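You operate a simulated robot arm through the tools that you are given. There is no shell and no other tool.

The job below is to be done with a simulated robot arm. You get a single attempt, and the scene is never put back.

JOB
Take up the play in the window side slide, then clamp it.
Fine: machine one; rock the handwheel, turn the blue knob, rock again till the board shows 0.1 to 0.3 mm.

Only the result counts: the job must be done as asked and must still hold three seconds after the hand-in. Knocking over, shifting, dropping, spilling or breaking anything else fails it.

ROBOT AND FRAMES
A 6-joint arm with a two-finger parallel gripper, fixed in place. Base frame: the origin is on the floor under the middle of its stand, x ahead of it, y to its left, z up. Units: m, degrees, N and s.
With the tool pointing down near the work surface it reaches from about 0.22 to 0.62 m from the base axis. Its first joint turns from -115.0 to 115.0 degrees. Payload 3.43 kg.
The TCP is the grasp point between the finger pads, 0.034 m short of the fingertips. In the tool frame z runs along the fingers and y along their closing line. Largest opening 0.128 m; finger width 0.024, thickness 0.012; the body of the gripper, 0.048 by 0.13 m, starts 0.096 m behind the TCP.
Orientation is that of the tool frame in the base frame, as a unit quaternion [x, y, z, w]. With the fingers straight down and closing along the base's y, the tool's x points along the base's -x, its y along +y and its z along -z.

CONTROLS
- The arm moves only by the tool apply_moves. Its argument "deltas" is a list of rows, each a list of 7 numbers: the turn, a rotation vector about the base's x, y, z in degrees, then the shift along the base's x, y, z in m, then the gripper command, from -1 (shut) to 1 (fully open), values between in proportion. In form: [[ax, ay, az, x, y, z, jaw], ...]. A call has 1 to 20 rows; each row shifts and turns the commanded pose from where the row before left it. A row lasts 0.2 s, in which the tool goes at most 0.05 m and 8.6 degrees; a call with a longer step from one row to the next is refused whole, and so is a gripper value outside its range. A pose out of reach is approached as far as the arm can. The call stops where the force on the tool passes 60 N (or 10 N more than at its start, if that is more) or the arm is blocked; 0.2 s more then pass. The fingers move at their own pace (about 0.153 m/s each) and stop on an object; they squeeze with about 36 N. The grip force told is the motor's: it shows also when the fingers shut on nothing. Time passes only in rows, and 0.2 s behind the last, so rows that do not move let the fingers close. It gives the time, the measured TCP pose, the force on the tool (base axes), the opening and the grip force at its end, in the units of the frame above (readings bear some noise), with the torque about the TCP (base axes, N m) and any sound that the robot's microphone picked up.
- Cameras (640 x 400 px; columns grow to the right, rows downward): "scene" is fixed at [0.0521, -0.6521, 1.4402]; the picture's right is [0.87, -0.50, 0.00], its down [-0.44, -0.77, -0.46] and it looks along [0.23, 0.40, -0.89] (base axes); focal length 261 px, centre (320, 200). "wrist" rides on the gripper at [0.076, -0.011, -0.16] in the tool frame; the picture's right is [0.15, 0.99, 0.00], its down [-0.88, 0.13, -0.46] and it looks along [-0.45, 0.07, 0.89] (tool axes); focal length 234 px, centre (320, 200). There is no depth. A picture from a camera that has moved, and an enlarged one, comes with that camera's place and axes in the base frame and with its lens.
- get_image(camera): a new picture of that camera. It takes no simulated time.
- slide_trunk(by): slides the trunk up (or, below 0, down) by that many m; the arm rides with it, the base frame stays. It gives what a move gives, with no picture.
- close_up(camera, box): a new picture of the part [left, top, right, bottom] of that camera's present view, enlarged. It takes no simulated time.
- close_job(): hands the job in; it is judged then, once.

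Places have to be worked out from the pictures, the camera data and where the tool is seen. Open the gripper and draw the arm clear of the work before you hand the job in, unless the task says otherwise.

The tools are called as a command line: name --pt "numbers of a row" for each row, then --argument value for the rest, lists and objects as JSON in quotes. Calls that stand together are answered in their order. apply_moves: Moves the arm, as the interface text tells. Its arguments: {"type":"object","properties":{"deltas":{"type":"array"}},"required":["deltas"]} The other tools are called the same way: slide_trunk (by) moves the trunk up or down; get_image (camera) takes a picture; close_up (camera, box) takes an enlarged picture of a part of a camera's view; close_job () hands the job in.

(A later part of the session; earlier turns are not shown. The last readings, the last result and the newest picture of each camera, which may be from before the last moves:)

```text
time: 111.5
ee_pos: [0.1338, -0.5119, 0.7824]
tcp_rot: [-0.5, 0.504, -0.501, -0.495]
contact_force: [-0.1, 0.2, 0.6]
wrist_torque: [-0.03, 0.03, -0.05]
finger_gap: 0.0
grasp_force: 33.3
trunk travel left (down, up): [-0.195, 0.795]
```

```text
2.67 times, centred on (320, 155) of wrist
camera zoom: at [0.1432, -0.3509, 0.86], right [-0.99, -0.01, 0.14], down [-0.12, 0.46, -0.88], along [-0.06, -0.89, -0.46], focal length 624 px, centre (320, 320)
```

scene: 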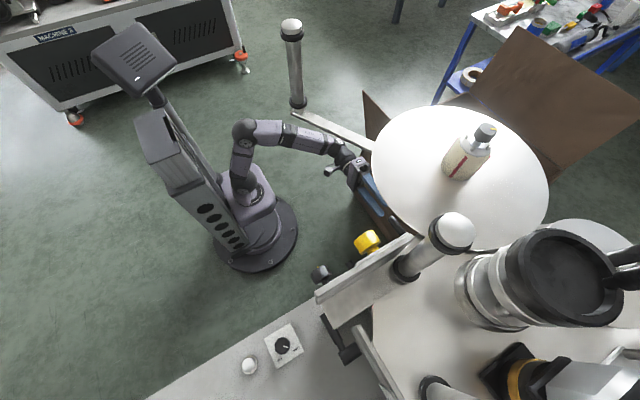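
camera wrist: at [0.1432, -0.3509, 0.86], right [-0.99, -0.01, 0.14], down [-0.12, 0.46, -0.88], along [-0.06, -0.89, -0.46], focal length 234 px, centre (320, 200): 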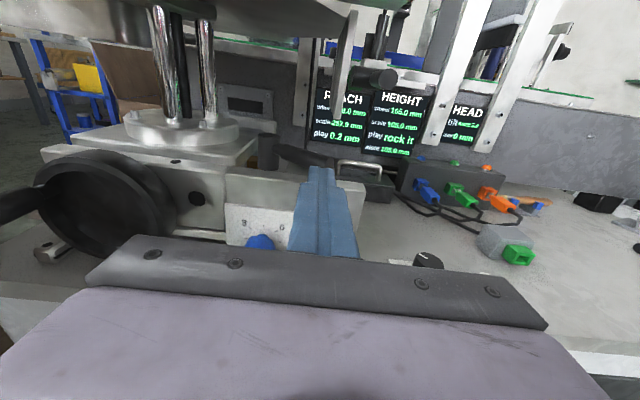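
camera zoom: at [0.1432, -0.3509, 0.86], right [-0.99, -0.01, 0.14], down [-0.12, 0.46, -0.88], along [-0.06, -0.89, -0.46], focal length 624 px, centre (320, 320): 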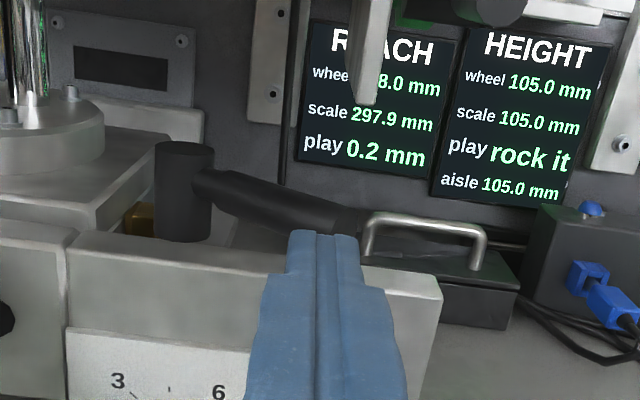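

The lever is at about 62°. I push its end toward -y with the closed fingertips in small steps.

apply_moves --pt "0 0 0 0 -0.014 0 -1" --pt "0 0 0 0 -0.014 0 -1" --pt "0 0 0 0 -0.014 0 -1" --pt "0 0 0 0 -0.008 0 -1" --pt "0 0 0 0 -0.008 0 -1" --pt "0 0 0 0 0 0 -1"

get_image --camera "wrist"

close_up --camera "wrist" --box '[200, 80, 440, 230]'

```text
time: 112.9
ee_pos: [0.1334, -0.5686, 0.7818]
tcp_rot: [-0.5, 0.504, -0.502, -0.495]
contact_force: [-0.1, 1.6, 0.1]
wrist_torque: [-0.01, 0.02, -0.03]
finger_gap: 0.0
grasp_force: 33.6
trunk travel left (down, up): [-0.195, 0.795]
```

```text
taken
camera wrist: at [0.1436, -0.4087, 0.8593], right [-0.99, -0.01, 0.14], down [-0.12, 0.46, -0.88], along [-0.06, -0.89, -0.46], focal length 234 px, centre (320, 200)
```

wrist: 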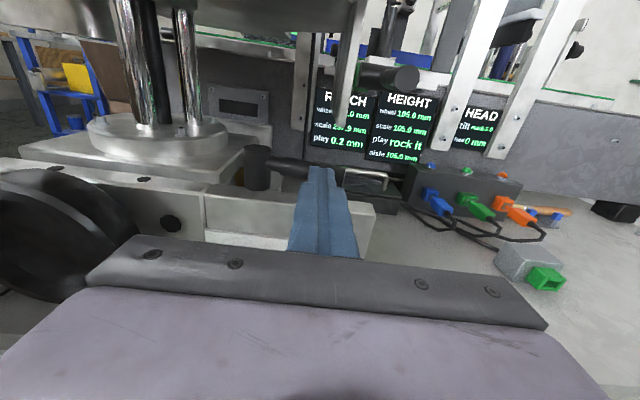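

```text
2.67 times, centred on (320, 155) of wrist
camera zoom: at [0.1436, -0.4087, 0.8593], right [-0.99, -0.01, 0.14], down [-0.12, 0.46, -0.88], along [-0.06, -0.89, -0.46], focal length 624 px, centre (320, 320)
```

zoom: 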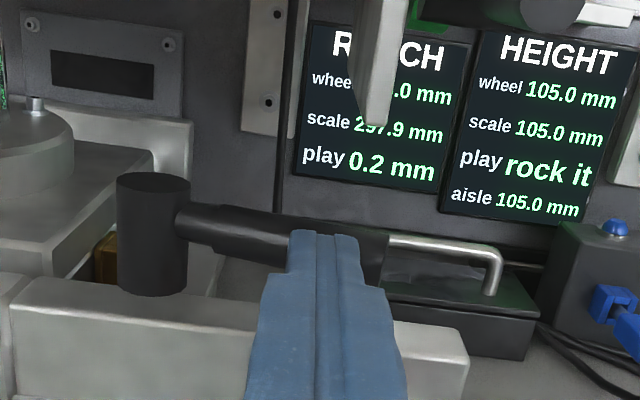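

The lever moves easily; it's now nearly parallel to the block. I keep pushing until it meets a stop.

apply_moves --pt "0 0 0 0 -0.007 0 -1" --pt "0 0 0 0 -0.007 0 -1" --pt "0 0 0 0 -0.007 0 -1" --pt "0 0 0 0 0 0 -1"

close_up --camera "wrist" --box '[200, 80, 440, 230]'

```text
time: 113.5
ee_pos: [0.1334, -0.5725, 0.783]
tcp_rot: [-0.501, 0.504, -0.503, -0.493]
contact_force: [-2.7, 49.9, -6.8]
wrist_torque: [0.32, -0.05, -0.59]
finger_gap: 0.0
grasp_force: 32.9
trunk travel left (down, up): [-0.195, 0.795]
stopped in row 2: the force on the tool passed its limit at 70 N (the readings are from after the stop); the commanded pose is now the measured one
```

```text
2.67 times, centred on (320, 155) of wrist
camera zoom: at [0.1427, -0.4137, 0.8601], right [-0.99, -0.01, 0.13], down [-0.12, 0.46, -0.88], along [-0.05, -0.89, -0.46], focal length 624 px, centre (320, 320)
```

zoom: 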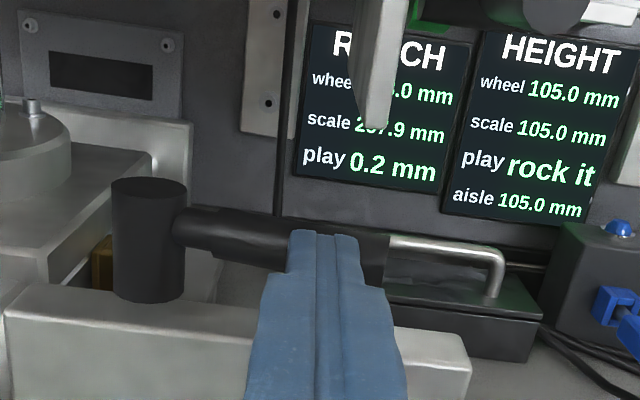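

A hard stop at about 85–90° – the lever has swung fully from its open to its other end position. I back off and check that it stays there and what the board shows.

apply_moves --pt "0 0 0 0 0.004 0 -1" --pt "0 0 0 0 0.015 0 -1" --pt "0 0 0 0.01 0.02 0.0 -1" --pt "0 0 0 0.02 0.02 0 -0.5" --pt "0 0 0 0.02 0.01 0 0"

get_image --camera "wrist"

close_up --camera "wrist" --box '[260, 70, 460, 220]'

```text
time: 114.7
ee_pos: [0.1843, -0.508, 0.7801]
tcp_rot: [-0.501, 0.505, -0.5, -0.493]
contact_force: [-0.5, -0.7, 0.0]
wrist_torque: [-0.04, -0.04, -0.01]
finger_gap: 0.0639
grasp_force: 0.0
trunk travel left (down, up): [-0.195, 0.795]
```

```text
taken
camera wrist: at [0.1934, -0.3482, 0.8588], right [-0.99, -0.01, 0.13], down [-0.12, 0.47, -0.88], along [-0.06, -0.88, -0.46], focal length 234 px, centre (320, 200)
```

wrist: 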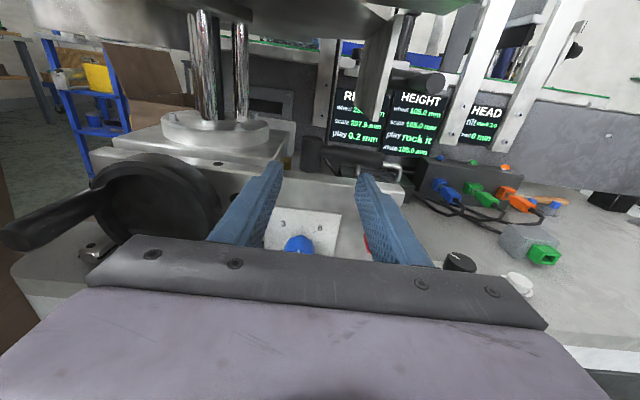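

```text
2.67 times, centred on (360, 145) of wrist
camera zoom: at [0.1934, -0.3482, 0.8588], right [-0.99, -0.01, 0.13], down [-0.12, 0.47, -0.88], along [-0.06, -0.88, -0.46], focal length 624 px, centre (213, 347)
```

zoom: 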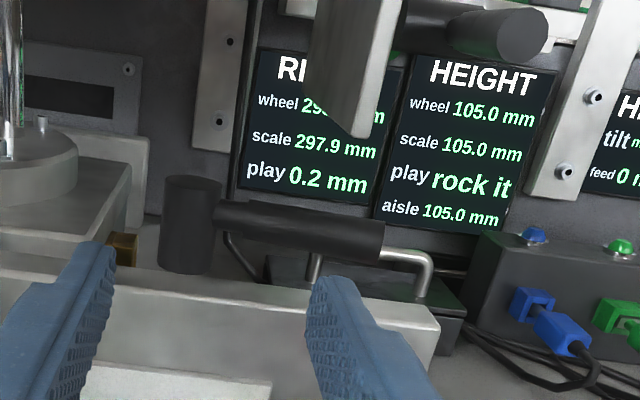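

The lever stays across at its end stop; the board still shows play 0.2 mm. To be sure the slide is really clamped, I'll gently try the handwheel: if clamped, it should move only within the 0.2 mm play. I go to the handle again with fingers vertical.

apply_moves --pt "0 0 0 0 0.022 0 0" --pt "0 0 0 0 0.022 0 0" --pt "0 0 0 0 0.022 0 0" --pt "0 -8.1 0 0.0183 0.0015 -0.0048 0" --pt "0 -8.1 0 0.0183 0.0015 -0.0048 0" --pt "0 -8.1 0 0.0183 0.0015 -0.0048 0" --pt "0 -8.1 0 0.0183 0.0015 -0.0048 0" --pt "0 -8.1 0 0.0183 0.0015 -0.0048 0" --pt "0 -8.1 0 0.0183 0.0015 -0.0048 0" --pt "0 -8.1 0 0.0183 0.0015 -0.0048 0" --pt "0 -8.1 0 0.0183 0.0015 -0.0048 0" --pt "0 -8.1 0 0.0183 0.0015 -0.0048 0" --pt "0 -8.1 0 0.0183 0.0015 -0.0048 0" --pt "0 -8.1 0 0.0183 0.0015 -0.0048 0"

get_image --camera "wrist"

```text
time: 117.7
ee_pos: [0.3945, -0.4425, 0.7261]
tcp_rot: [0.006, -0.704, 0.71, -0.004]
contact_force: [1.1, 0.1, 0.3]
wrist_torque: [0.0, 0.01, 0.03]
finger_gap: 0.0643
grasp_force: 0.2
out of reach, approached as far as the arm can: row 3
trunk travel left (down, up): [-0.195, 0.795]
```

```text
taken
camera wrist: at [0.3172, -0.2829, 0.7359], right [-0.15, -0.01, -0.99], down [0.87, 0.47, -0.13], along [0.46, -0.88, -0.06], focal length 234 px, centre (320, 200)
```

wrist: 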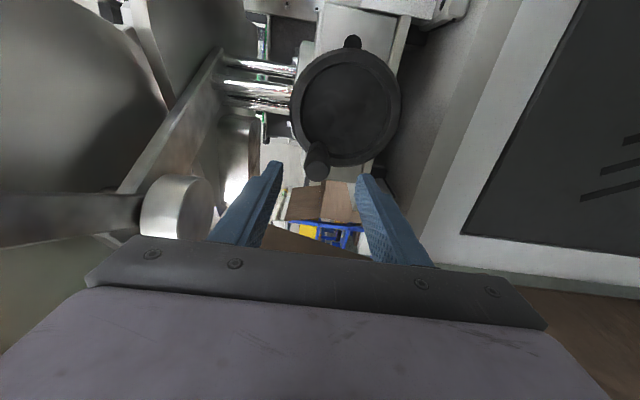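

apply_moves --pt "0 0 0 -0.003 -0.017 0.001 0" --pt "0 0 0 -0.003 -0.017 0.001 0" --pt "0 0 0 -0.0025 -0.0165 0.001 0" --pt "0 0 0 0 0 0 -0.44" --pt "0 0 0 0 0 0 -0.44" --pt "0 0 0 -0.001 0 0.006 -0.44" --pt "0 0 0 -0.002 0 0.006 -0.44" --pt "0 0 0 -0.002 0 0.006 -0.44" --pt "0 0 0 0 0 0 -0.44"

get_image --camera "wrist"

```text
time: 119.7
ee_pos: [0.3818, -0.4943, 0.7449]
tcp_rot: [0.008, -0.706, 0.708, -0.003]
contact_force: [-0.8, 2.6, -6.2]
wrist_torque: [0.23, 0.06, 0.02]
finger_gap: 0.0394
grasp_force: 3.1
trunk travel left (down, up): [-0.195, 0.795]
```

```text
taken
camera wrist: at [0.3033, -0.334, 0.7564], right [-0.15, -0.01, -0.99], down [0.87, 0.47, -0.14], along [0.46, -0.88, -0.07], focal length 234 px, centre (320, 200)
```

wrist: 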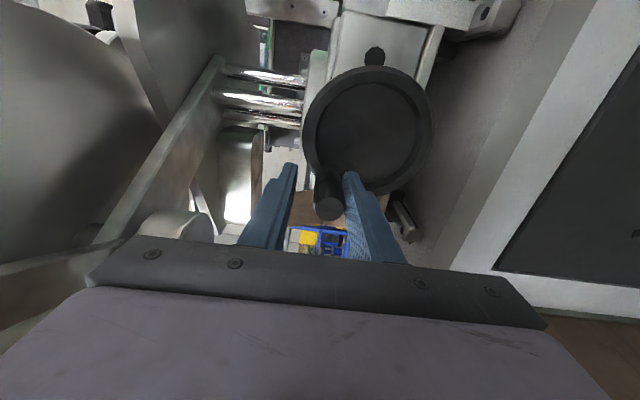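

Only a few newtons so far (still inside the play, ≈8°). I push a little further.

apply_moves --pt "0 0 0 -0.003 0 0.005 -0.44" --pt "0 0 0 -0.003 0 0.005 -0.44" --pt "0 0 0 0 0 0 -0.44"

get_image --camera "wrist"

```text
time: 120.5
ee_pos: [0.3751, -0.4944, 0.7547]
tcp_rot: [0.006, -0.706, 0.709, -0.002]
contact_force: [-1.9, -0.1, -10.9]
wrist_torque: [0.39, 0.08, -0.13]
finger_gap: 0.0415
grasp_force: 4.8
trunk travel left (down, up): [-0.195, 0.795]
```

```text
taken
camera wrist: at [0.2975, -0.3341, 0.7653], right [-0.15, -0.01, -0.99], down [0.87, 0.47, -0.14], along [0.46, -0.88, -0.07], focal length 234 px, centre (320, 200)
```

wrist: 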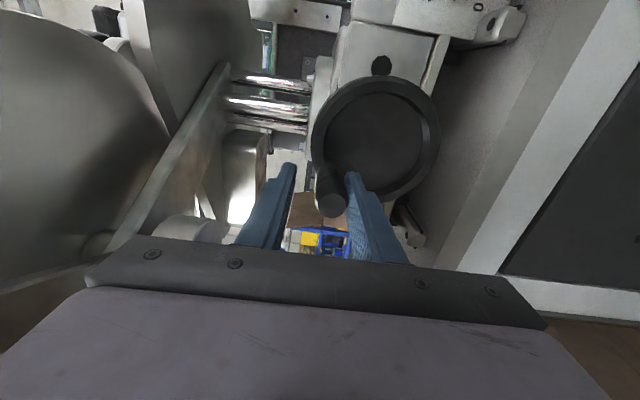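

The handle has moved ≈19° with ~11 N, which is more than the play would allow. I push one more step to decide.

apply_moves --pt "0 -4 0 -0.005 0 0.005 -0.44" --pt "0 -4 0 -0.005 0 0.004 -0.44" --pt "0 0 0 0 0 0 -0.44"

get_image --camera "wrist"

```text
time: 121.3
ee_pos: [0.367, -0.4951, 0.7612]
tcp_rot: [-0.043, -0.705, 0.706, -0.051]
contact_force: [-5.8, -3.5, -19.4]
wrist_torque: [-0.28, 0.18, -0.03]
finger_gap: 0.0461
grasp_force: 9.0
trunk travel left (down, up): [-0.195, 0.795]
```

```text
taken
camera wrist: at [0.2876, -0.3342, 0.7618], right [-0.01, 0.0, -1.0], down [0.88, 0.47, -0.01], along [0.47, -0.88, 0.0], focal length 234 px, centre (320, 200)
```

wrist: 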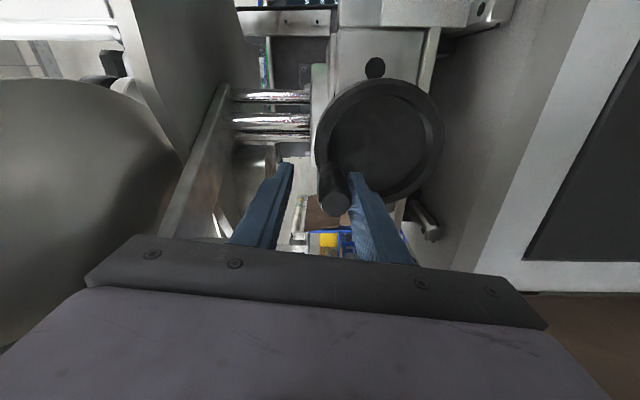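

The wheel still turns freely to ≈58°, so I must check the board: whether the scale moved with it.

apply_moves --pt "0 0 0 0 0 -0.002 0" --pt "0 0 0 0 0.024 0 0" --pt "0 0 0 -0.003 0.024 0 0" --pt "0 0 0 -0.004 0.022 0 0" --pt "0 8 0 -0.012 -0.003 0.002 0" --pt "0 8 0 -0.012 -0.003 0.002 0" --pt "0 8 0 -0.012 -0.003 0.002 0" --pt "0 8 0 -0.012 -0.003 0.002 0" --pt "0 8 0 -0.012 -0.003 0.002 0" --pt "0 8 0 -0.012 -0.003 0.002 0" --pt "0 8 0 -0.012 -0.003 0.001 0" --pt "0 8 0 -0.012 -0.003 0.001 0" --pt "0 8 0 -0.012 -0.003 0 0" --pt "0 8 0 -0.012 -0.003 0 0" --pt "0 8 0 -0.012 -0.003 0 0" --pt "0 8 0 0 0 0 0"

get_image --camera "wrist"

close_up --camera "wrist" --box '[300, 70, 460, 190]'

```text
time: 124.7
ee_pos: [0.2253, -0.4551, 0.7772]
tcp_rot: [-0.498, 0.509, -0.505, -0.488]
contact_force: [0.2, 0.5, 0.7]
wrist_torque: [0.0, 0.03, 0.03]
finger_gap: 0.0638
grasp_force: 0.0
trunk travel left (down, up): [-0.195, 0.795]
```

```text
taken
camera wrist: at [0.2335, -0.2956, 0.8558], right [-0.99, -0.01, 0.12], down [-0.11, 0.47, -0.88], along [-0.05, -0.88, -0.46], focal length 234 px, centre (320, 200)
```

wrist: 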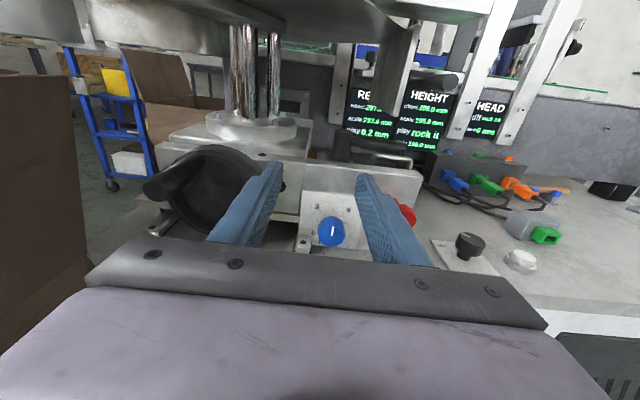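

```text
3.33 times, centred on (380, 130) of wrist
camera zoom: at [0.2335, -0.2956, 0.8558], right [-0.99, -0.01, 0.12], down [-0.11, 0.47, -0.88], along [-0.05, -0.88, -0.46], focal length 781 px, centre (120, 433)
```

zoom: 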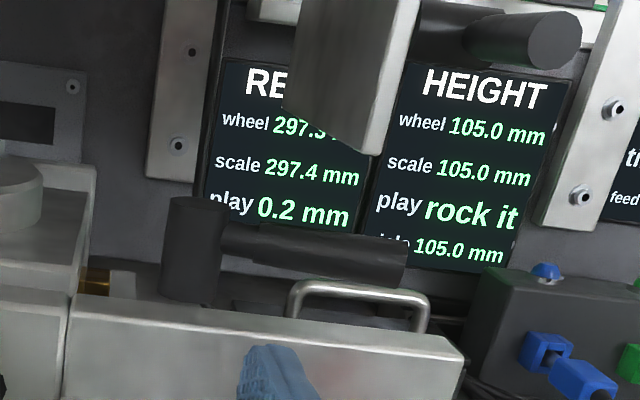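

The scale followed to 297.4, so the slide is NOT clamped with the lever in this position: the lever must clamp the other way (or the red knob is the clamp). I take a look from higher up at the lever, brass pad and carriage to understand the mechanism.

apply_moves --pt "6 0 0 -0.005 0 0.02 0" --pt "6 0 0 -0.005 0 0.02 0" --pt "6 0 0 -0.005 0 0.02 0" --pt "6 0 0 -0.005 0 0.02 0" --pt "6 0 0 0 0 0.01 0"

get_image --camera "wrist"

close_up --camera "wrist" --box '[200, 60, 420, 220]'

```text
time: 125.9
ee_pos: [0.2059, -0.4552, 0.8676]
tcp_rot: [-0.607, 0.623, -0.355, -0.342]
contact_force: [0.3, -0.2, 0.7]
wrist_torque: [-0.04, -0.02, 0.05]
finger_gap: 0.064
grasp_force: 0.0
trunk travel left (down, up): [-0.195, 0.795]
```

```text
taken
camera wrist: at [0.2147, -0.3565, 1.0138], right [-0.99, -0.07, 0.1], down [-0.11, 0.84, -0.52], along [-0.05, -0.53, -0.85], focal length 234 px, centre (320, 200)
```

wrist: 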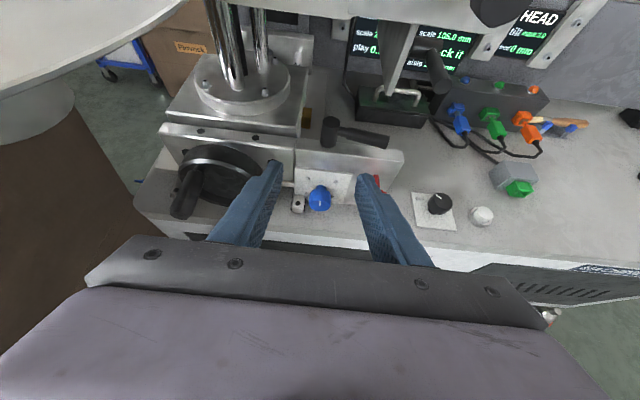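

```text
2.50 times, centred on (310, 140) of wrist
camera zoom: at [0.2147, -0.3565, 1.0138], right [-0.99, -0.07, 0.1], down [-0.11, 0.84, -0.52], along [-0.05, -0.53, -0.85], focal length 585 px, centre (345, 350)
```

zoom: 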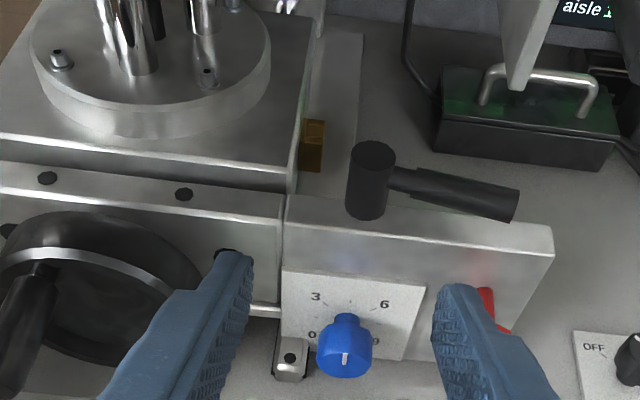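

The lever hub sits on the front block, with free space toward +x for some angle before the carriage. I want to bring the lever back and try the other way. First I check the clearance between the lever and block top from a level view (roll the camera to the side).

apply_moves --pt "-6 0 0 0.004 0 -0.018 0" --pt "-6 0 0 0.004 0 -0.018 0" --pt "-6 0 0 0.004 0 -0.018 0" --pt "-6 0 0 0.004 0 -0.018 0" --pt "-6 0 0 0.004 0 -0.018 0" --pt "0 -8.1 0 0.002 0 0 0" --pt "0 -8.1 0 0.002 0 0 0" --pt "0 -8.1 0 0.002 0 0 0" --pt "0 -8.1 0 0.002 0 0 0" --pt "0 -8.1 0 0.002 0 0 0" --pt "0 -8.1 0 0.002 0 0 0" --pt "0 -8.1 0 0.002 0 0 0" --pt "0 -8.1 0 0.002 0 0 0" --pt "0 -8.1 0 0.002 0 0 0" --pt "0 -8.1 0 0.002 0 0 0" --pt "0 -8.1 0 0.002 0 0 0"

get_image --camera "wrist"

close_up --camera "wrist" --box '[200, 0, 420, 140]'

```text
time: 129.3
ee_pos: [0.249, -0.457, 0.7761]
tcp_rot: [-0.001, -0.704, 0.71, -0.011]
contact_force: [1.0, -0.6, -0.2]
wrist_torque: [0.0, 0.0, 0.01]
finger_gap: 0.0641
grasp_force: 0.1
trunk travel left (down, up): [-0.195, 0.795]
```

```text
taken
camera wrist: at [0.1707, -0.296, 0.7858], right [-0.13, -0.01, -0.99], down [0.88, 0.47, -0.12], along [0.46, -0.88, -0.05], focal length 234 px, centre (320, 200)
```

wrist: 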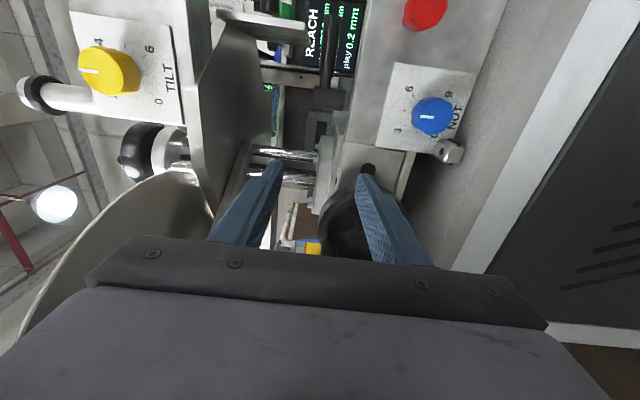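

```text
2.86 times, centred on (310, 70) of wrist
camera zoom: at [0.1707, -0.296, 0.7858], right [-0.13, -0.01, -0.99], down [0.88, 0.47, -0.12], along [0.46, -0.88, -0.05], focal length 669 px, centre (349, 571)
```

zoom: 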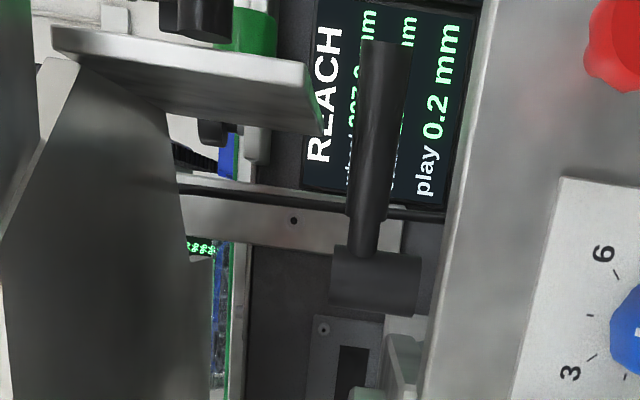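

From this level view the handle is at z≈0.779 with about 22 mm clearance above the block top (z≈0.747), enough for the lower finger. I'll grip the handle near its tip with fingers above/below and swing it back.

apply_moves --pt "0 0 0 -0.025 -0.012 0.0008 -0.5" --pt "0 0 0 -0.025 -0.012 0.0008 -0.5" --pt "0 0 0 -0.025 -0.012 0.0008 -0.5" --pt "0 0 0 -0.025 -0.012 0.0005 -0.5" --pt "0 0 0 -0.022 -0.012 0 -0.5"

get_image --camera "wrist"

close_up --camera "wrist" --box '[220, 40, 440, 200]'

```text
time: 130.5
ee_pos: [0.1272, -0.5163, 0.7789]
tcp_rot: [-0.001, -0.705, 0.709, -0.011]
contact_force: [-0.3, -1.1, 1.1]
wrist_torque: [-0.01, 0.01, -0.04]
finger_gap: 0.0319
grasp_force: 0.0
trunk travel left (down, up): [-0.195, 0.795]
```

```text
taken
camera wrist: at [0.0482, -0.3555, 0.7888], right [-0.13, -0.01, -0.99], down [0.88, 0.47, -0.12], along [0.46, -0.88, -0.06], focal length 234 px, centre (320, 200)
```

wrist: 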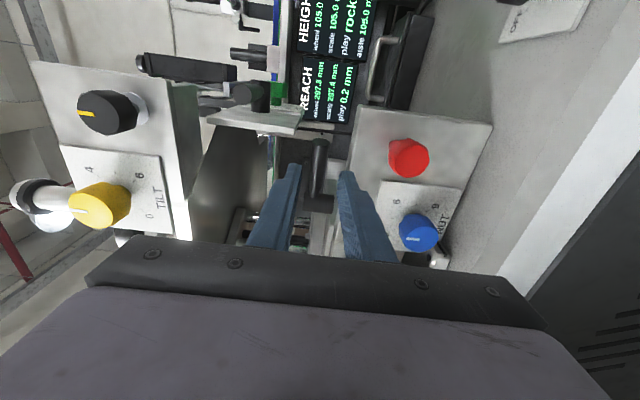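

```text
2.50 times, centred on (330, 120) of wrist
camera zoom: at [0.0482, -0.3555, 0.7888], right [-0.13, -0.01, -0.99], down [0.88, 0.47, -0.12], along [0.46, -0.88, -0.06], focal length 585 px, centre (295, 400)
```

zoom: 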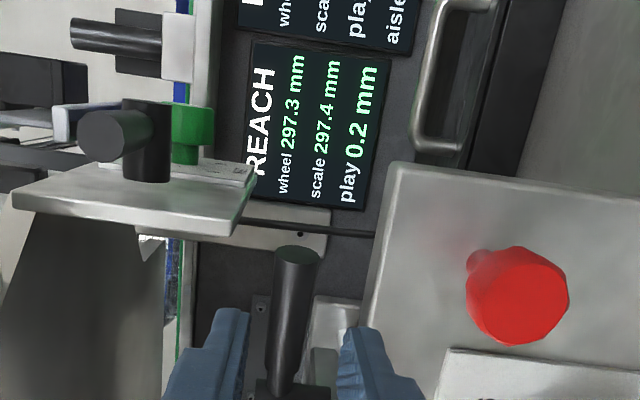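

apply_moves --pt "0 0 0 0 -0.02 0.001 -0.5" --pt "0 0 0 0 -0.02 0.001 -0.5" --pt "0 0 0 0 -0.02 0 -0.5" --pt "0 0 0 0 -0.02 0 -0.5" --pt "0 0 0 0 -0.012 0 -0.5"

get_image --camera "wrist"

close_up --camera "wrist" --box '[220, 80, 440, 240]'

```text
time: 131.7
ee_pos: [0.1271, -0.6088, 0.7826]
tcp_rot: [0.0, -0.705, 0.709, -0.01]
contact_force: [0.0, 0.7, 0.1]
wrist_torque: [0.01, 0.03, 0.0]
finger_gap: 0.0317
grasp_force: 0.0
trunk travel left (down, up): [-0.195, 0.795]
```

```text
taken
camera wrist: at [0.0492, -0.4482, 0.7918], right [-0.13, -0.01, -0.99], down [0.88, 0.47, -0.12], along [0.46, -0.88, -0.05], focal length 234 px, centre (320, 200)
```

wrist: 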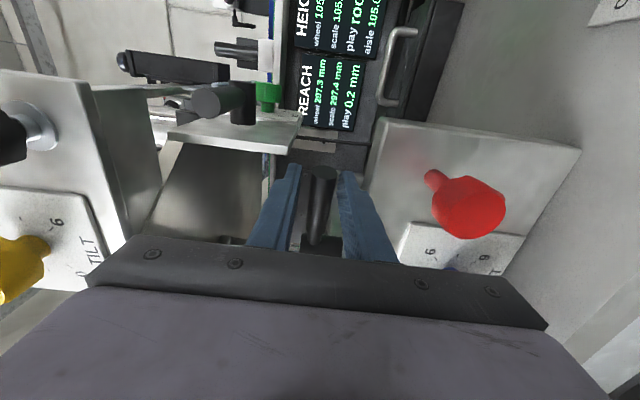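

```text
2.50 times, centred on (330, 160) of wrist
camera zoom: at [0.0492, -0.4482, 0.7918], right [-0.13, -0.01, -0.99], down [0.88, 0.47, -0.12], along [0.46, -0.88, -0.05], focal length 585 px, centre (295, 300)
```

zoom: 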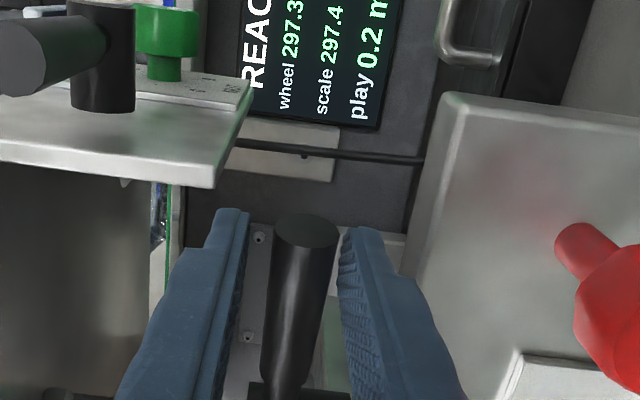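

The handle is well between the fingers. I grip it and swing it back along its arc to α=0 (pointing at +y), watching forces.

apply_moves --pt "0 0 0 0 0 -0.002 -1" --pt "0 0 0 0 0 0 -1" --pt "0 0 0 0 0 0 -1" --pt "0 0 0 0.0024 0.018 0 -1" --pt "0 0 0 0.007 0.017 0 -1" --pt "0 0 0 0.0111 0.0145 0 -1" --pt "0 0 0 0.0145 0.0111 0 -1" --pt "0 0 0 0 0 0 -1"

get_image --camera "wrist"

close_up --camera "wrist" --box '[220, 80, 440, 240]'

```text
time: 133.5
ee_pos: [0.158, -0.548, 0.7806]
tcp_rot: [-0.003, -0.704, 0.71, -0.009]
contact_force: [-16.1, -9.3, 8.2]
wrist_torque: [0.93, 0.82, -1.49]
finger_gap: 0.0188
grasp_force: 45.0
trunk travel left (down, up): [-0.195, 0.795]
```

```text
taken
camera wrist: at [0.0812, -0.3879, 0.7894], right [-0.13, -0.01, -0.99], down [0.88, 0.46, -0.12], along [0.46, -0.89, -0.05], focal length 234 px, centre (320, 200)
```

wrist: 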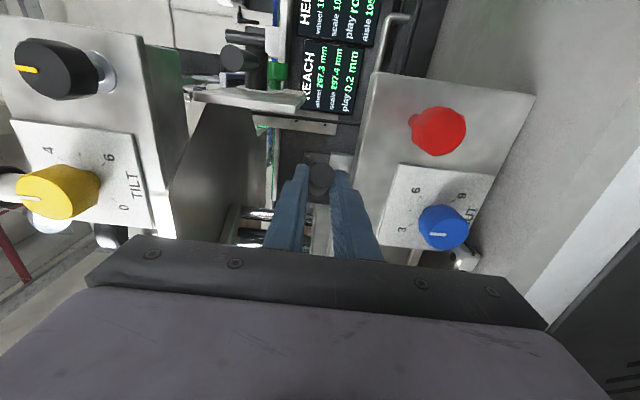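

```text
2.50 times, centred on (330, 160) of wrist
camera zoom: at [0.0812, -0.3879, 0.7894], right [-0.13, -0.01, -0.99], down [0.88, 0.46, -0.12], along [0.46, -0.89, -0.05], focal length 585 px, centre (295, 300)
```

zoom: 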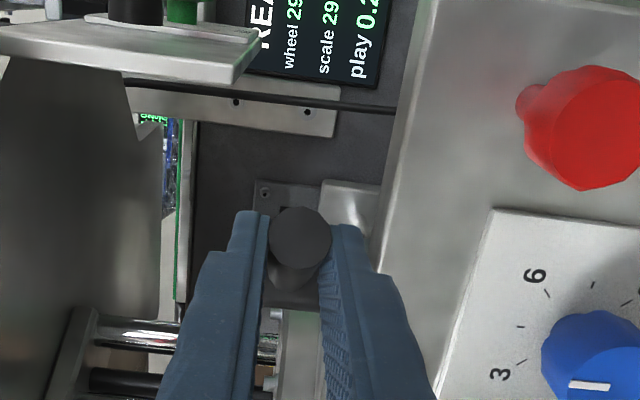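

The lever follows. I carry on through α=0 and 15° beyond toward +x.

apply_moves --pt "0 0 0 0.0169 0.007 0 -1" --pt "0 0 0 0.0181 0.0024 0 -1" --pt "0 0 0 0.012 -0.001 0 -1" --pt "0 0 0 0 0 0 -1"

get_image --camera "wrist"

close_up --camera "wrist" --box '[220, 80, 440, 240]'

```text
time: 134.5
ee_pos: [0.2106, -0.5413, 0.7794]
tcp_rot: [0.002, -0.706, 0.708, -0.012]
contact_force: [1.0, 1.1, -0.4]
wrist_torque: [-0.04, 0.0, 0.2]
finger_gap: 0.0
grasp_force: 33.0
trunk travel left (down, up): [-0.195, 0.795]
```

```text
taken
camera wrist: at [0.1319, -0.3808, 0.7892], right [-0.13, -0.01, -0.99], down [0.87, 0.47, -0.12], along [0.47, -0.88, -0.06], focal length 234 px, centre (320, 200)
```

wrist: 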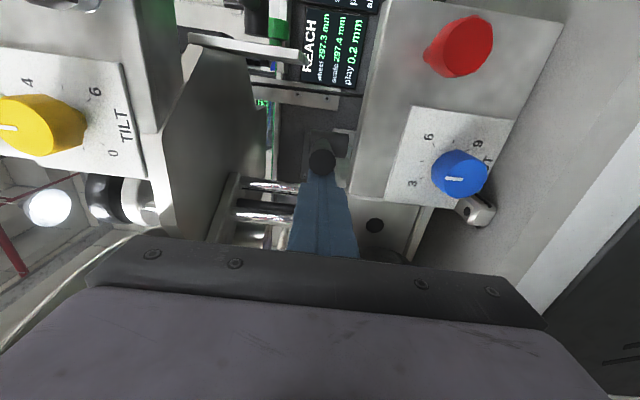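

```text
2.50 times, centred on (330, 160) of wrist
camera zoom: at [0.1319, -0.3808, 0.7892], right [-0.13, -0.01, -0.99], down [0.87, 0.47, -0.12], along [0.47, -0.88, -0.06], focal length 585 px, centre (295, 300)
```

zoom: 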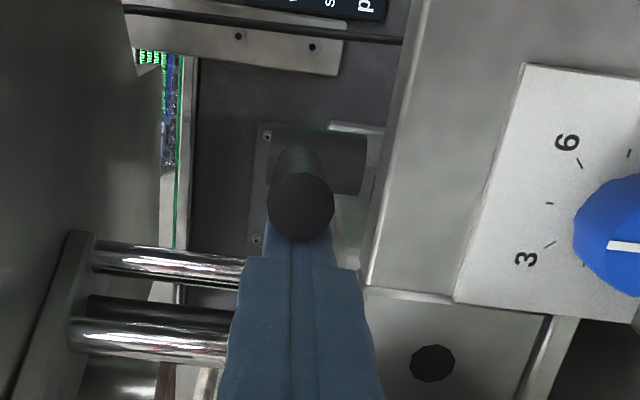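

The grip slipped when the lever came to about α≈6°: it resists there. Comparing the wheel torque (≈0.65 Nm with lever at 0°, ≈0.3 Nm with lever at 90°), swinging to -x loosened it, so clamping is toward +x. I go round to the -x side of the handle and push it toward +x.

apply_moves --pt "0 0 0 0 0.02 0 -1" --pt "0 0 0 0 0.03 0 -1" --pt "0 0 0 -0.02 0 0 -1" --pt "0 0 0 -0.026 0 0 -1" --pt "0 0 0 0 -0.025 0 -1" --pt "0 0 0 0 -0.025 0 -1"

get_image --camera "wrist"

close_up --camera "wrist" --box '[220, 80, 440, 240]'

```text
time: 135.9
ee_pos: [0.1615, -0.5417, 0.7808]
tcp_rot: [0.0, -0.704, 0.71, -0.01]
contact_force: [-1.1, 0.7, 0.5]
wrist_torque: [0.03, 0.02, 0.0]
finger_gap: 0.0
grasp_force: 32.8
trunk travel left (down, up): [-0.195, 0.795]
```

```text
taken
camera wrist: at [0.0838, -0.3812, 0.79], right [-0.13, -0.01, -0.99], down [0.88, 0.47, -0.12], along [0.46, -0.88, -0.05], focal length 234 px, centre (320, 200)
```

wrist: 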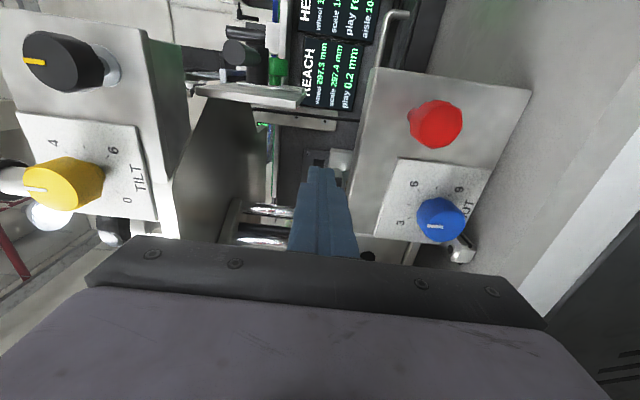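

```text
2.50 times, centred on (330, 160) of wrist
camera zoom: at [0.0838, -0.3812, 0.79], right [-0.13, -0.01, -0.99], down [0.88, 0.47, -0.12], along [0.46, -0.88, -0.05], focal length 585 px, centre (295, 300)
```

zoom: 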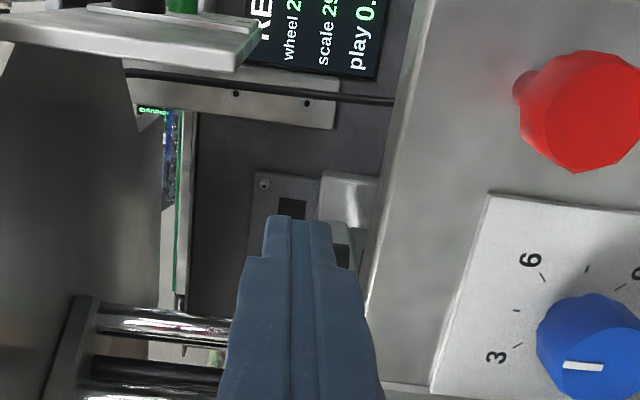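

Now I push toward +x in small steps.

apply_moves --pt "0 0 0 0.006 0 0 -1" --pt "0 0 0 0.006 0 0 -1" --pt "0 0 0 0.006 0 0 -1" --pt "0 0 0 0.006 0 0 -1" --pt "0 0 0 0 0 0 -1"

close_up --camera "wrist" --box '[220, 80, 440, 240]'

```text
time: 137.1
ee_pos: [0.1752, -0.5395, 0.7813]
tcp_rot: [-0.012, -0.704, 0.71, -0.005]
contact_force: [-47.1, 18.2, -15.9]
wrist_torque: [0.43, 0.17, -1.14]
finger_gap: 0.0002
grasp_force: 33.3
trunk travel left (down, up): [-0.195, 0.795]
```

```text
2.50 times, centred on (330, 160) of wrist
camera zoom: at [0.1004, -0.3784, 0.7889], right [-0.12, -0.01, -0.99], down [0.89, 0.45, -0.11], along [0.44, -0.9, -0.05], focal length 585 px, centre (295, 300)
```

zoom: 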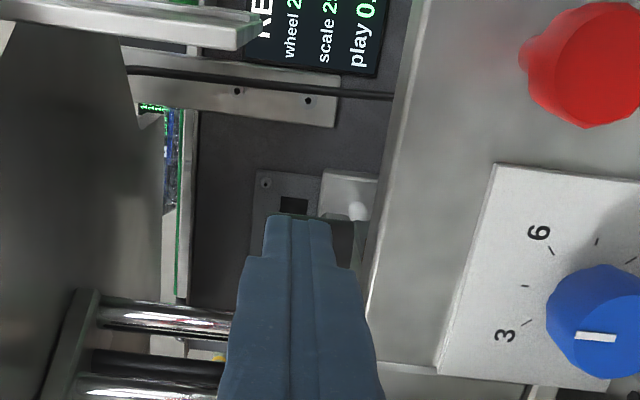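

At α≈0 there is a hard stop (47 N, no motion): the lever's travel is 0–90°. With the lever at 0° the wheel had felt clearly stiffer than at 90°, so I test the wheel again with the lever firmly at the 0° stop. I back off and go to the handle with the camera-up orientation.

apply_moves --pt "0 0 0 -0.012 0 0 -1" --pt "0 0 0 -0.008 0.02 0 -1" --pt "0 0 0 0 0.03 0 -1" --pt "0 0 0 0.01 0.03 0 0" --pt "0 8.1 0 0.015 0.003 -0.003 0" --pt "0 8.1 0 0.015 0.003 -0.003 0" --pt "0 8.1 0 0.015 0.003 -0.003 0" --pt "0 8.1 0 0.015 0.003 -0.003 0" --pt "0 8.1 0 0.015 0.003 -0.003 0" --pt "0 8.1 0 0.015 0.003 -0.003 0" --pt "0 8.1 0 0.015 0.003 -0.003 0" --pt "0 8.1 0 0.015 0.003 -0.003 0" --pt "0 8.1 0 0.015 0.003 -0.003 0" --pt "0 8.1 0 0.015 0.003 -0.003 0" --pt "0 8.1 0 0.015 0.003 -0.003 0"

get_image --camera "wrist"

close_up --camera "wrist" --box '[360, 70, 540, 190]'

```text
time: 140.3
ee_pos: [0.3454, -0.433, 0.7463]
tcp_rot: [-0.498, 0.509, -0.504, -0.489]
contact_force: [-0.2, 0.6, 0.6]
wrist_torque: [0.03, 0.02, 0.01]
finger_gap: 0.064
grasp_force: 0.1
out of reach, approached as far as the arm can: row 4
trunk travel left (down, up): [-0.195, 0.795]
```

```text
taken
camera wrist: at [0.3534, -0.2738, 0.8249], right [-0.99, -0.01, 0.12], down [-0.11, 0.47, -0.88], along [-0.05, -0.88, -0.46], focal length 234 px, centre (320, 200)
```

wrist: 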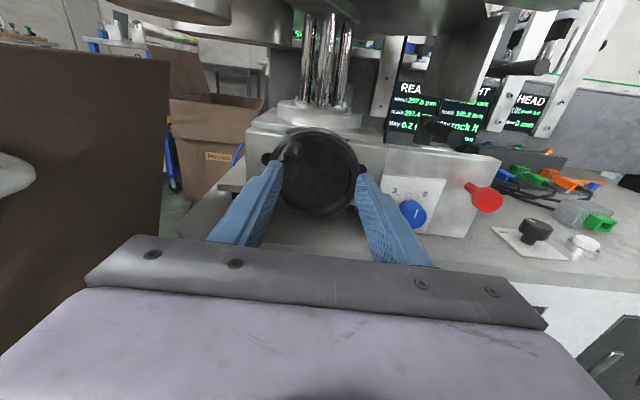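

```text
3.33 times, centred on (450, 130) of wrist
camera zoom: at [0.3534, -0.2738, 0.8249], right [-0.99, -0.01, 0.12], down [-0.11, 0.47, -0.88], along [-0.05, -0.88, -0.46], focal length 781 px, centre (-113, 433)
```

zoom: 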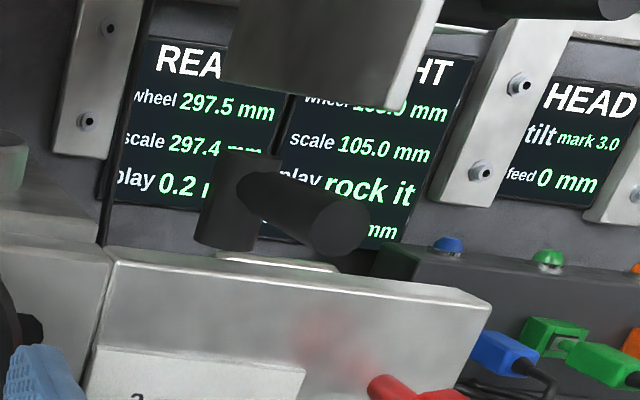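

The board now shows wheel 297.5, scale 297.4 (the wheel drifted inside the play). I look at the wheel closely, then straddle the handle for the test.

close_up --camera "wrist" --box '[230, 110, 400, 230]'

```text
3.33 times, centred on (315, 170) of wrist
camera zoom: at [0.3534, -0.2738, 0.8249], right [-0.99, -0.01, 0.12], down [-0.11, 0.47, -0.88], along [-0.05, -0.88, -0.46], focal length 781 px, centre (337, 300)
```

zoom: 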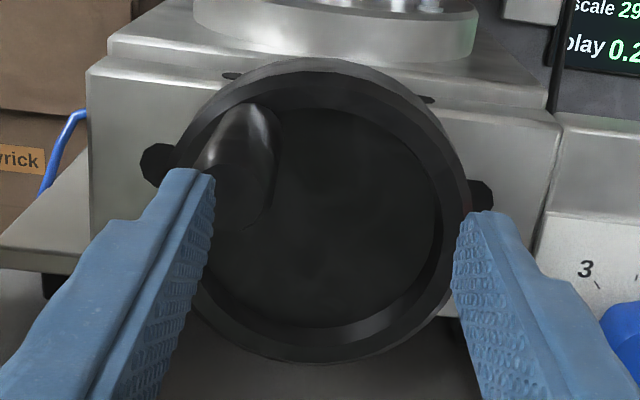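

apply_moves --pt "0 0 0 0.014 0.005 0.002 0.25" --pt "0 0 0 0.014 0 0.002 0.25" --pt "0 0 0 0 -0.02 0 0.25" --pt "0 0 0 0 -0.02 0 0.25" --pt "0 0 0 0 -0.02 0 0.25" --pt "0 0 0 0 0 0 -0.31" --pt "0 0 0 0 0 0 -0.31"

get_image --camera "wrist"

close_up --camera "wrist" --box '[230, 110, 400, 230]'

```text
time: 141.9
ee_pos: [0.3736, -0.4883, 0.7495]
tcp_rot: [-0.497, 0.51, -0.505, -0.488]
contact_force: [-0.1, 0.4, 0.1]
wrist_torque: [0.01, -0.01, 0.02]
finger_gap: 0.0442
grasp_force: 0.1
trunk travel left (down, up): [-0.195, 0.795]
```

```text
taken
camera wrist: at [0.3814, -0.3278, 0.8282], right [-0.99, -0.01, 0.12], down [-0.11, 0.47, -0.88], along [-0.05, -0.88, -0.46], focal length 234 px, centre (320, 200)
```

wrist: 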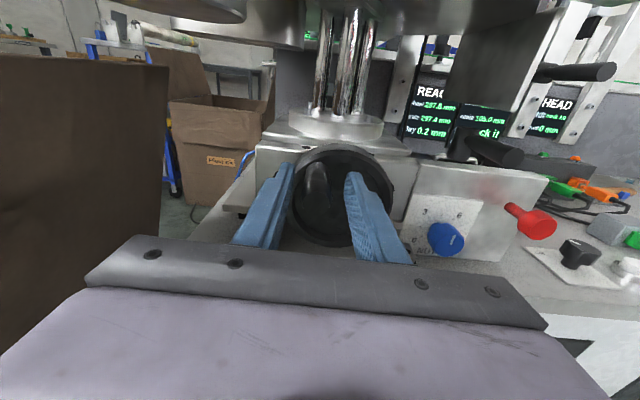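

```text
3.33 times, centred on (315, 170) of wrist
camera zoom: at [0.3814, -0.3278, 0.8282], right [-0.99, -0.01, 0.12], down [-0.11, 0.47, -0.88], along [-0.05, -0.88, -0.46], focal length 781 px, centre (337, 300)
```

zoom: 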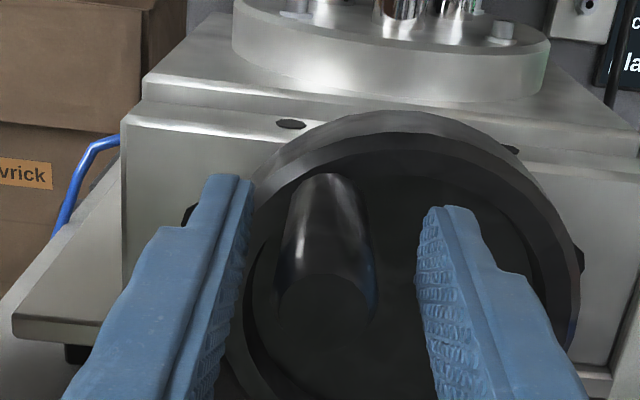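

Caged and the board is visible too. Now I push counter-clockwise ~24° and compare wheel/scale.

apply_moves --pt "0 8 0 0.0052 0 -0.0049 -0.31" --pt "0 8 0 0.0045 0 -0.0057 -0.31" --pt "0 8 0 0.0036 0 -0.0061 -0.31" --pt "0 0 0 0 0 0 -0.31"

get_image --camera "wrist"

close_up --camera "wrist" --box '[390, 80, 550, 220]'

```text
time: 142.9
ee_pos: [0.386, -0.4885, 0.7345]
tcp_rot: [0.591, -0.397, 0.391, 0.584]
contact_force: [-7.2, 0.0, 2.7]
wrist_torque: [-0.01, -0.05, -0.26]
finger_gap: 0.0483
grasp_force: 3.7
trunk travel left (down, up): [-0.195, 0.795]
```

```text
taken
camera wrist: at [0.4246, -0.3285, 0.8032], right [-0.86, 0.0, 0.51], down [-0.45, 0.47, -0.76], along [-0.23, -0.88, -0.4], focal length 234 px, centre (320, 200)
```

wrist: 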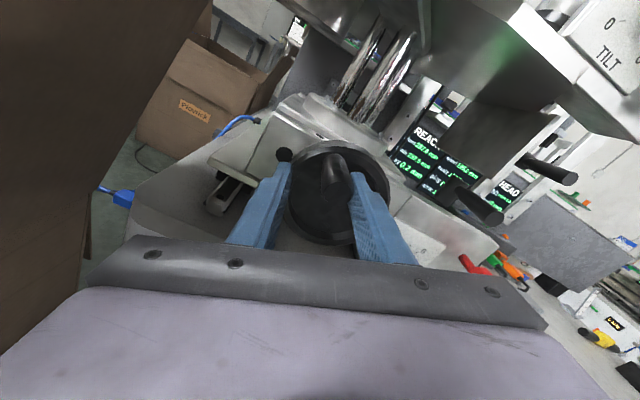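

```text
2.86 times, centred on (470, 150) of wrist
camera zoom: at [0.4246, -0.3285, 0.8032], right [-0.86, 0.0, 0.51], down [-0.45, 0.47, -0.76], along [-0.23, -0.88, -0.4], focal length 669 px, centre (-109, 343)
```

zoom: 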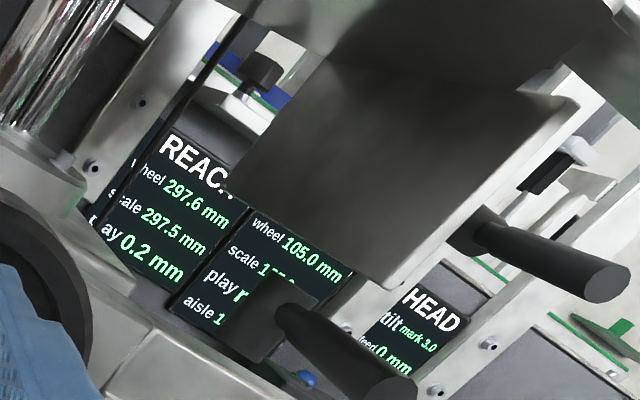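

Wheel 297.6 / scale 297.5: the slide still moves with the lever at 0°, so the black lever isn't what locks it. I continue counter-clockwise to bring the scale back near 298.0, then I'll examine the red knob as the clamp.

apply_moves --pt "0 7 0 0.0036 0 -0.0066 -0.31" --pt "0 5 0 0.0024 0 -0.0071 -0.31" --pt "0 0 0 0.001 0 -0.0074 -0.31" --pt "0 0 0 0 0 0 -0.31"

get_image --camera "wrist"

close_up --camera "wrist" --box '[390, 100, 550, 240]'

```text
time: 143.9
ee_pos: [0.3925, -0.4888, 0.7132]
tcp_rot: [0.629, -0.334, 0.329, 0.62]
contact_force: [-7.7, 2.3, 5.6]
wrist_torque: [-0.32, -0.11, -0.3]
finger_gap: 0.0502
grasp_force: 4.7
trunk travel left (down, up): [-0.195, 0.795]
```

```text
taken
camera wrist: at [0.4451, -0.3283, 0.7709], right [-0.74, -0.01, 0.68], down [-0.6, 0.47, -0.65], along [-0.31, -0.88, -0.35], focal length 234 px, centre (320, 200)
```

wrist: 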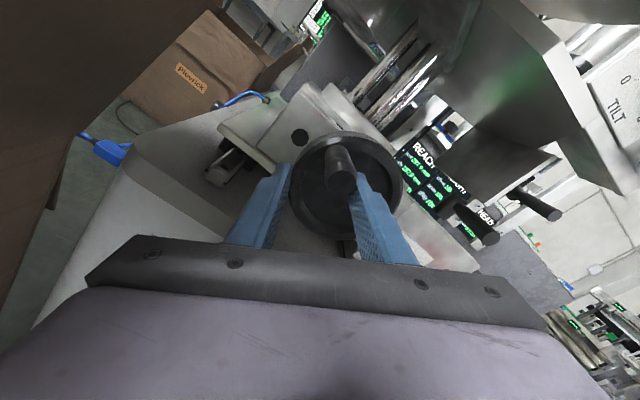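

```text
2.86 times, centred on (470, 170) of wrist
camera zoom: at [0.4451, -0.3283, 0.7709], right [-0.74, -0.01, 0.68], down [-0.6, 0.47, -0.65], along [-0.31, -0.88, -0.35], focal length 669 px, centre (-109, 286)
```

zoom: 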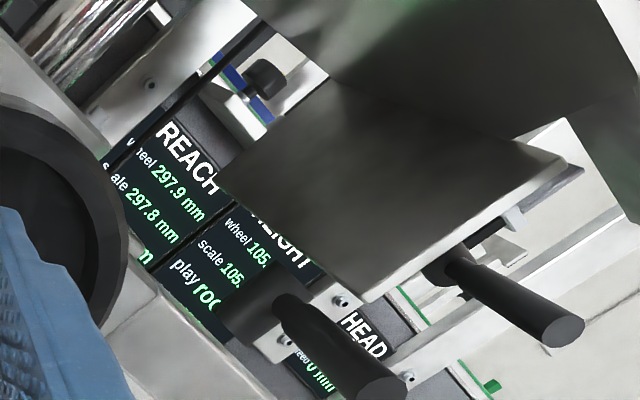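

Wheel 297.9, scale 297.8. A bit more (about 10°) to get back to 298.0.

apply_moves --pt "0 0 0 0.001 0 -0.006 -0.4" --pt "0 0 0 0.001 0 -0.006 -0.4" --pt "0 0 0 0 0 0 -0.4"

get_image --camera "wrist"

close_up --camera "wrist" --box '[390, 100, 550, 240]'

```text
time: 144.7
ee_pos: [0.3936, -0.4894, 0.6999]
tcp_rot: [0.629, -0.337, 0.326, 0.62]
contact_force: [-15.9, 3.1, -3.1]
wrist_torque: [0.0, -0.43, 0.12]
finger_gap: 0.0451
grasp_force: 6.1
trunk travel left (down, up): [-0.195, 0.795]
```

```text
taken
camera wrist: at [0.4467, -0.3286, 0.7582], right [-0.74, -0.01, 0.68], down [-0.6, 0.47, -0.65], along [-0.31, -0.88, -0.35], focal length 234 px, centre (320, 200)
```

wrist: 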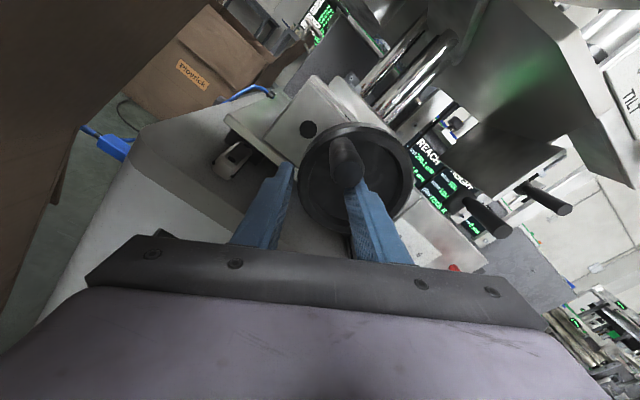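

```text
2.86 times, centred on (470, 170) of wrist
camera zoom: at [0.4467, -0.3286, 0.7582], right [-0.74, -0.01, 0.68], down [-0.6, 0.47, -0.65], along [-0.31, -0.88, -0.35], focal length 669 px, centre (-109, 286)
```

zoom: 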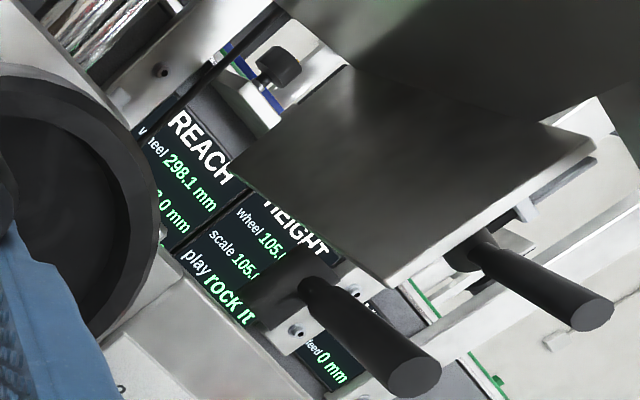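

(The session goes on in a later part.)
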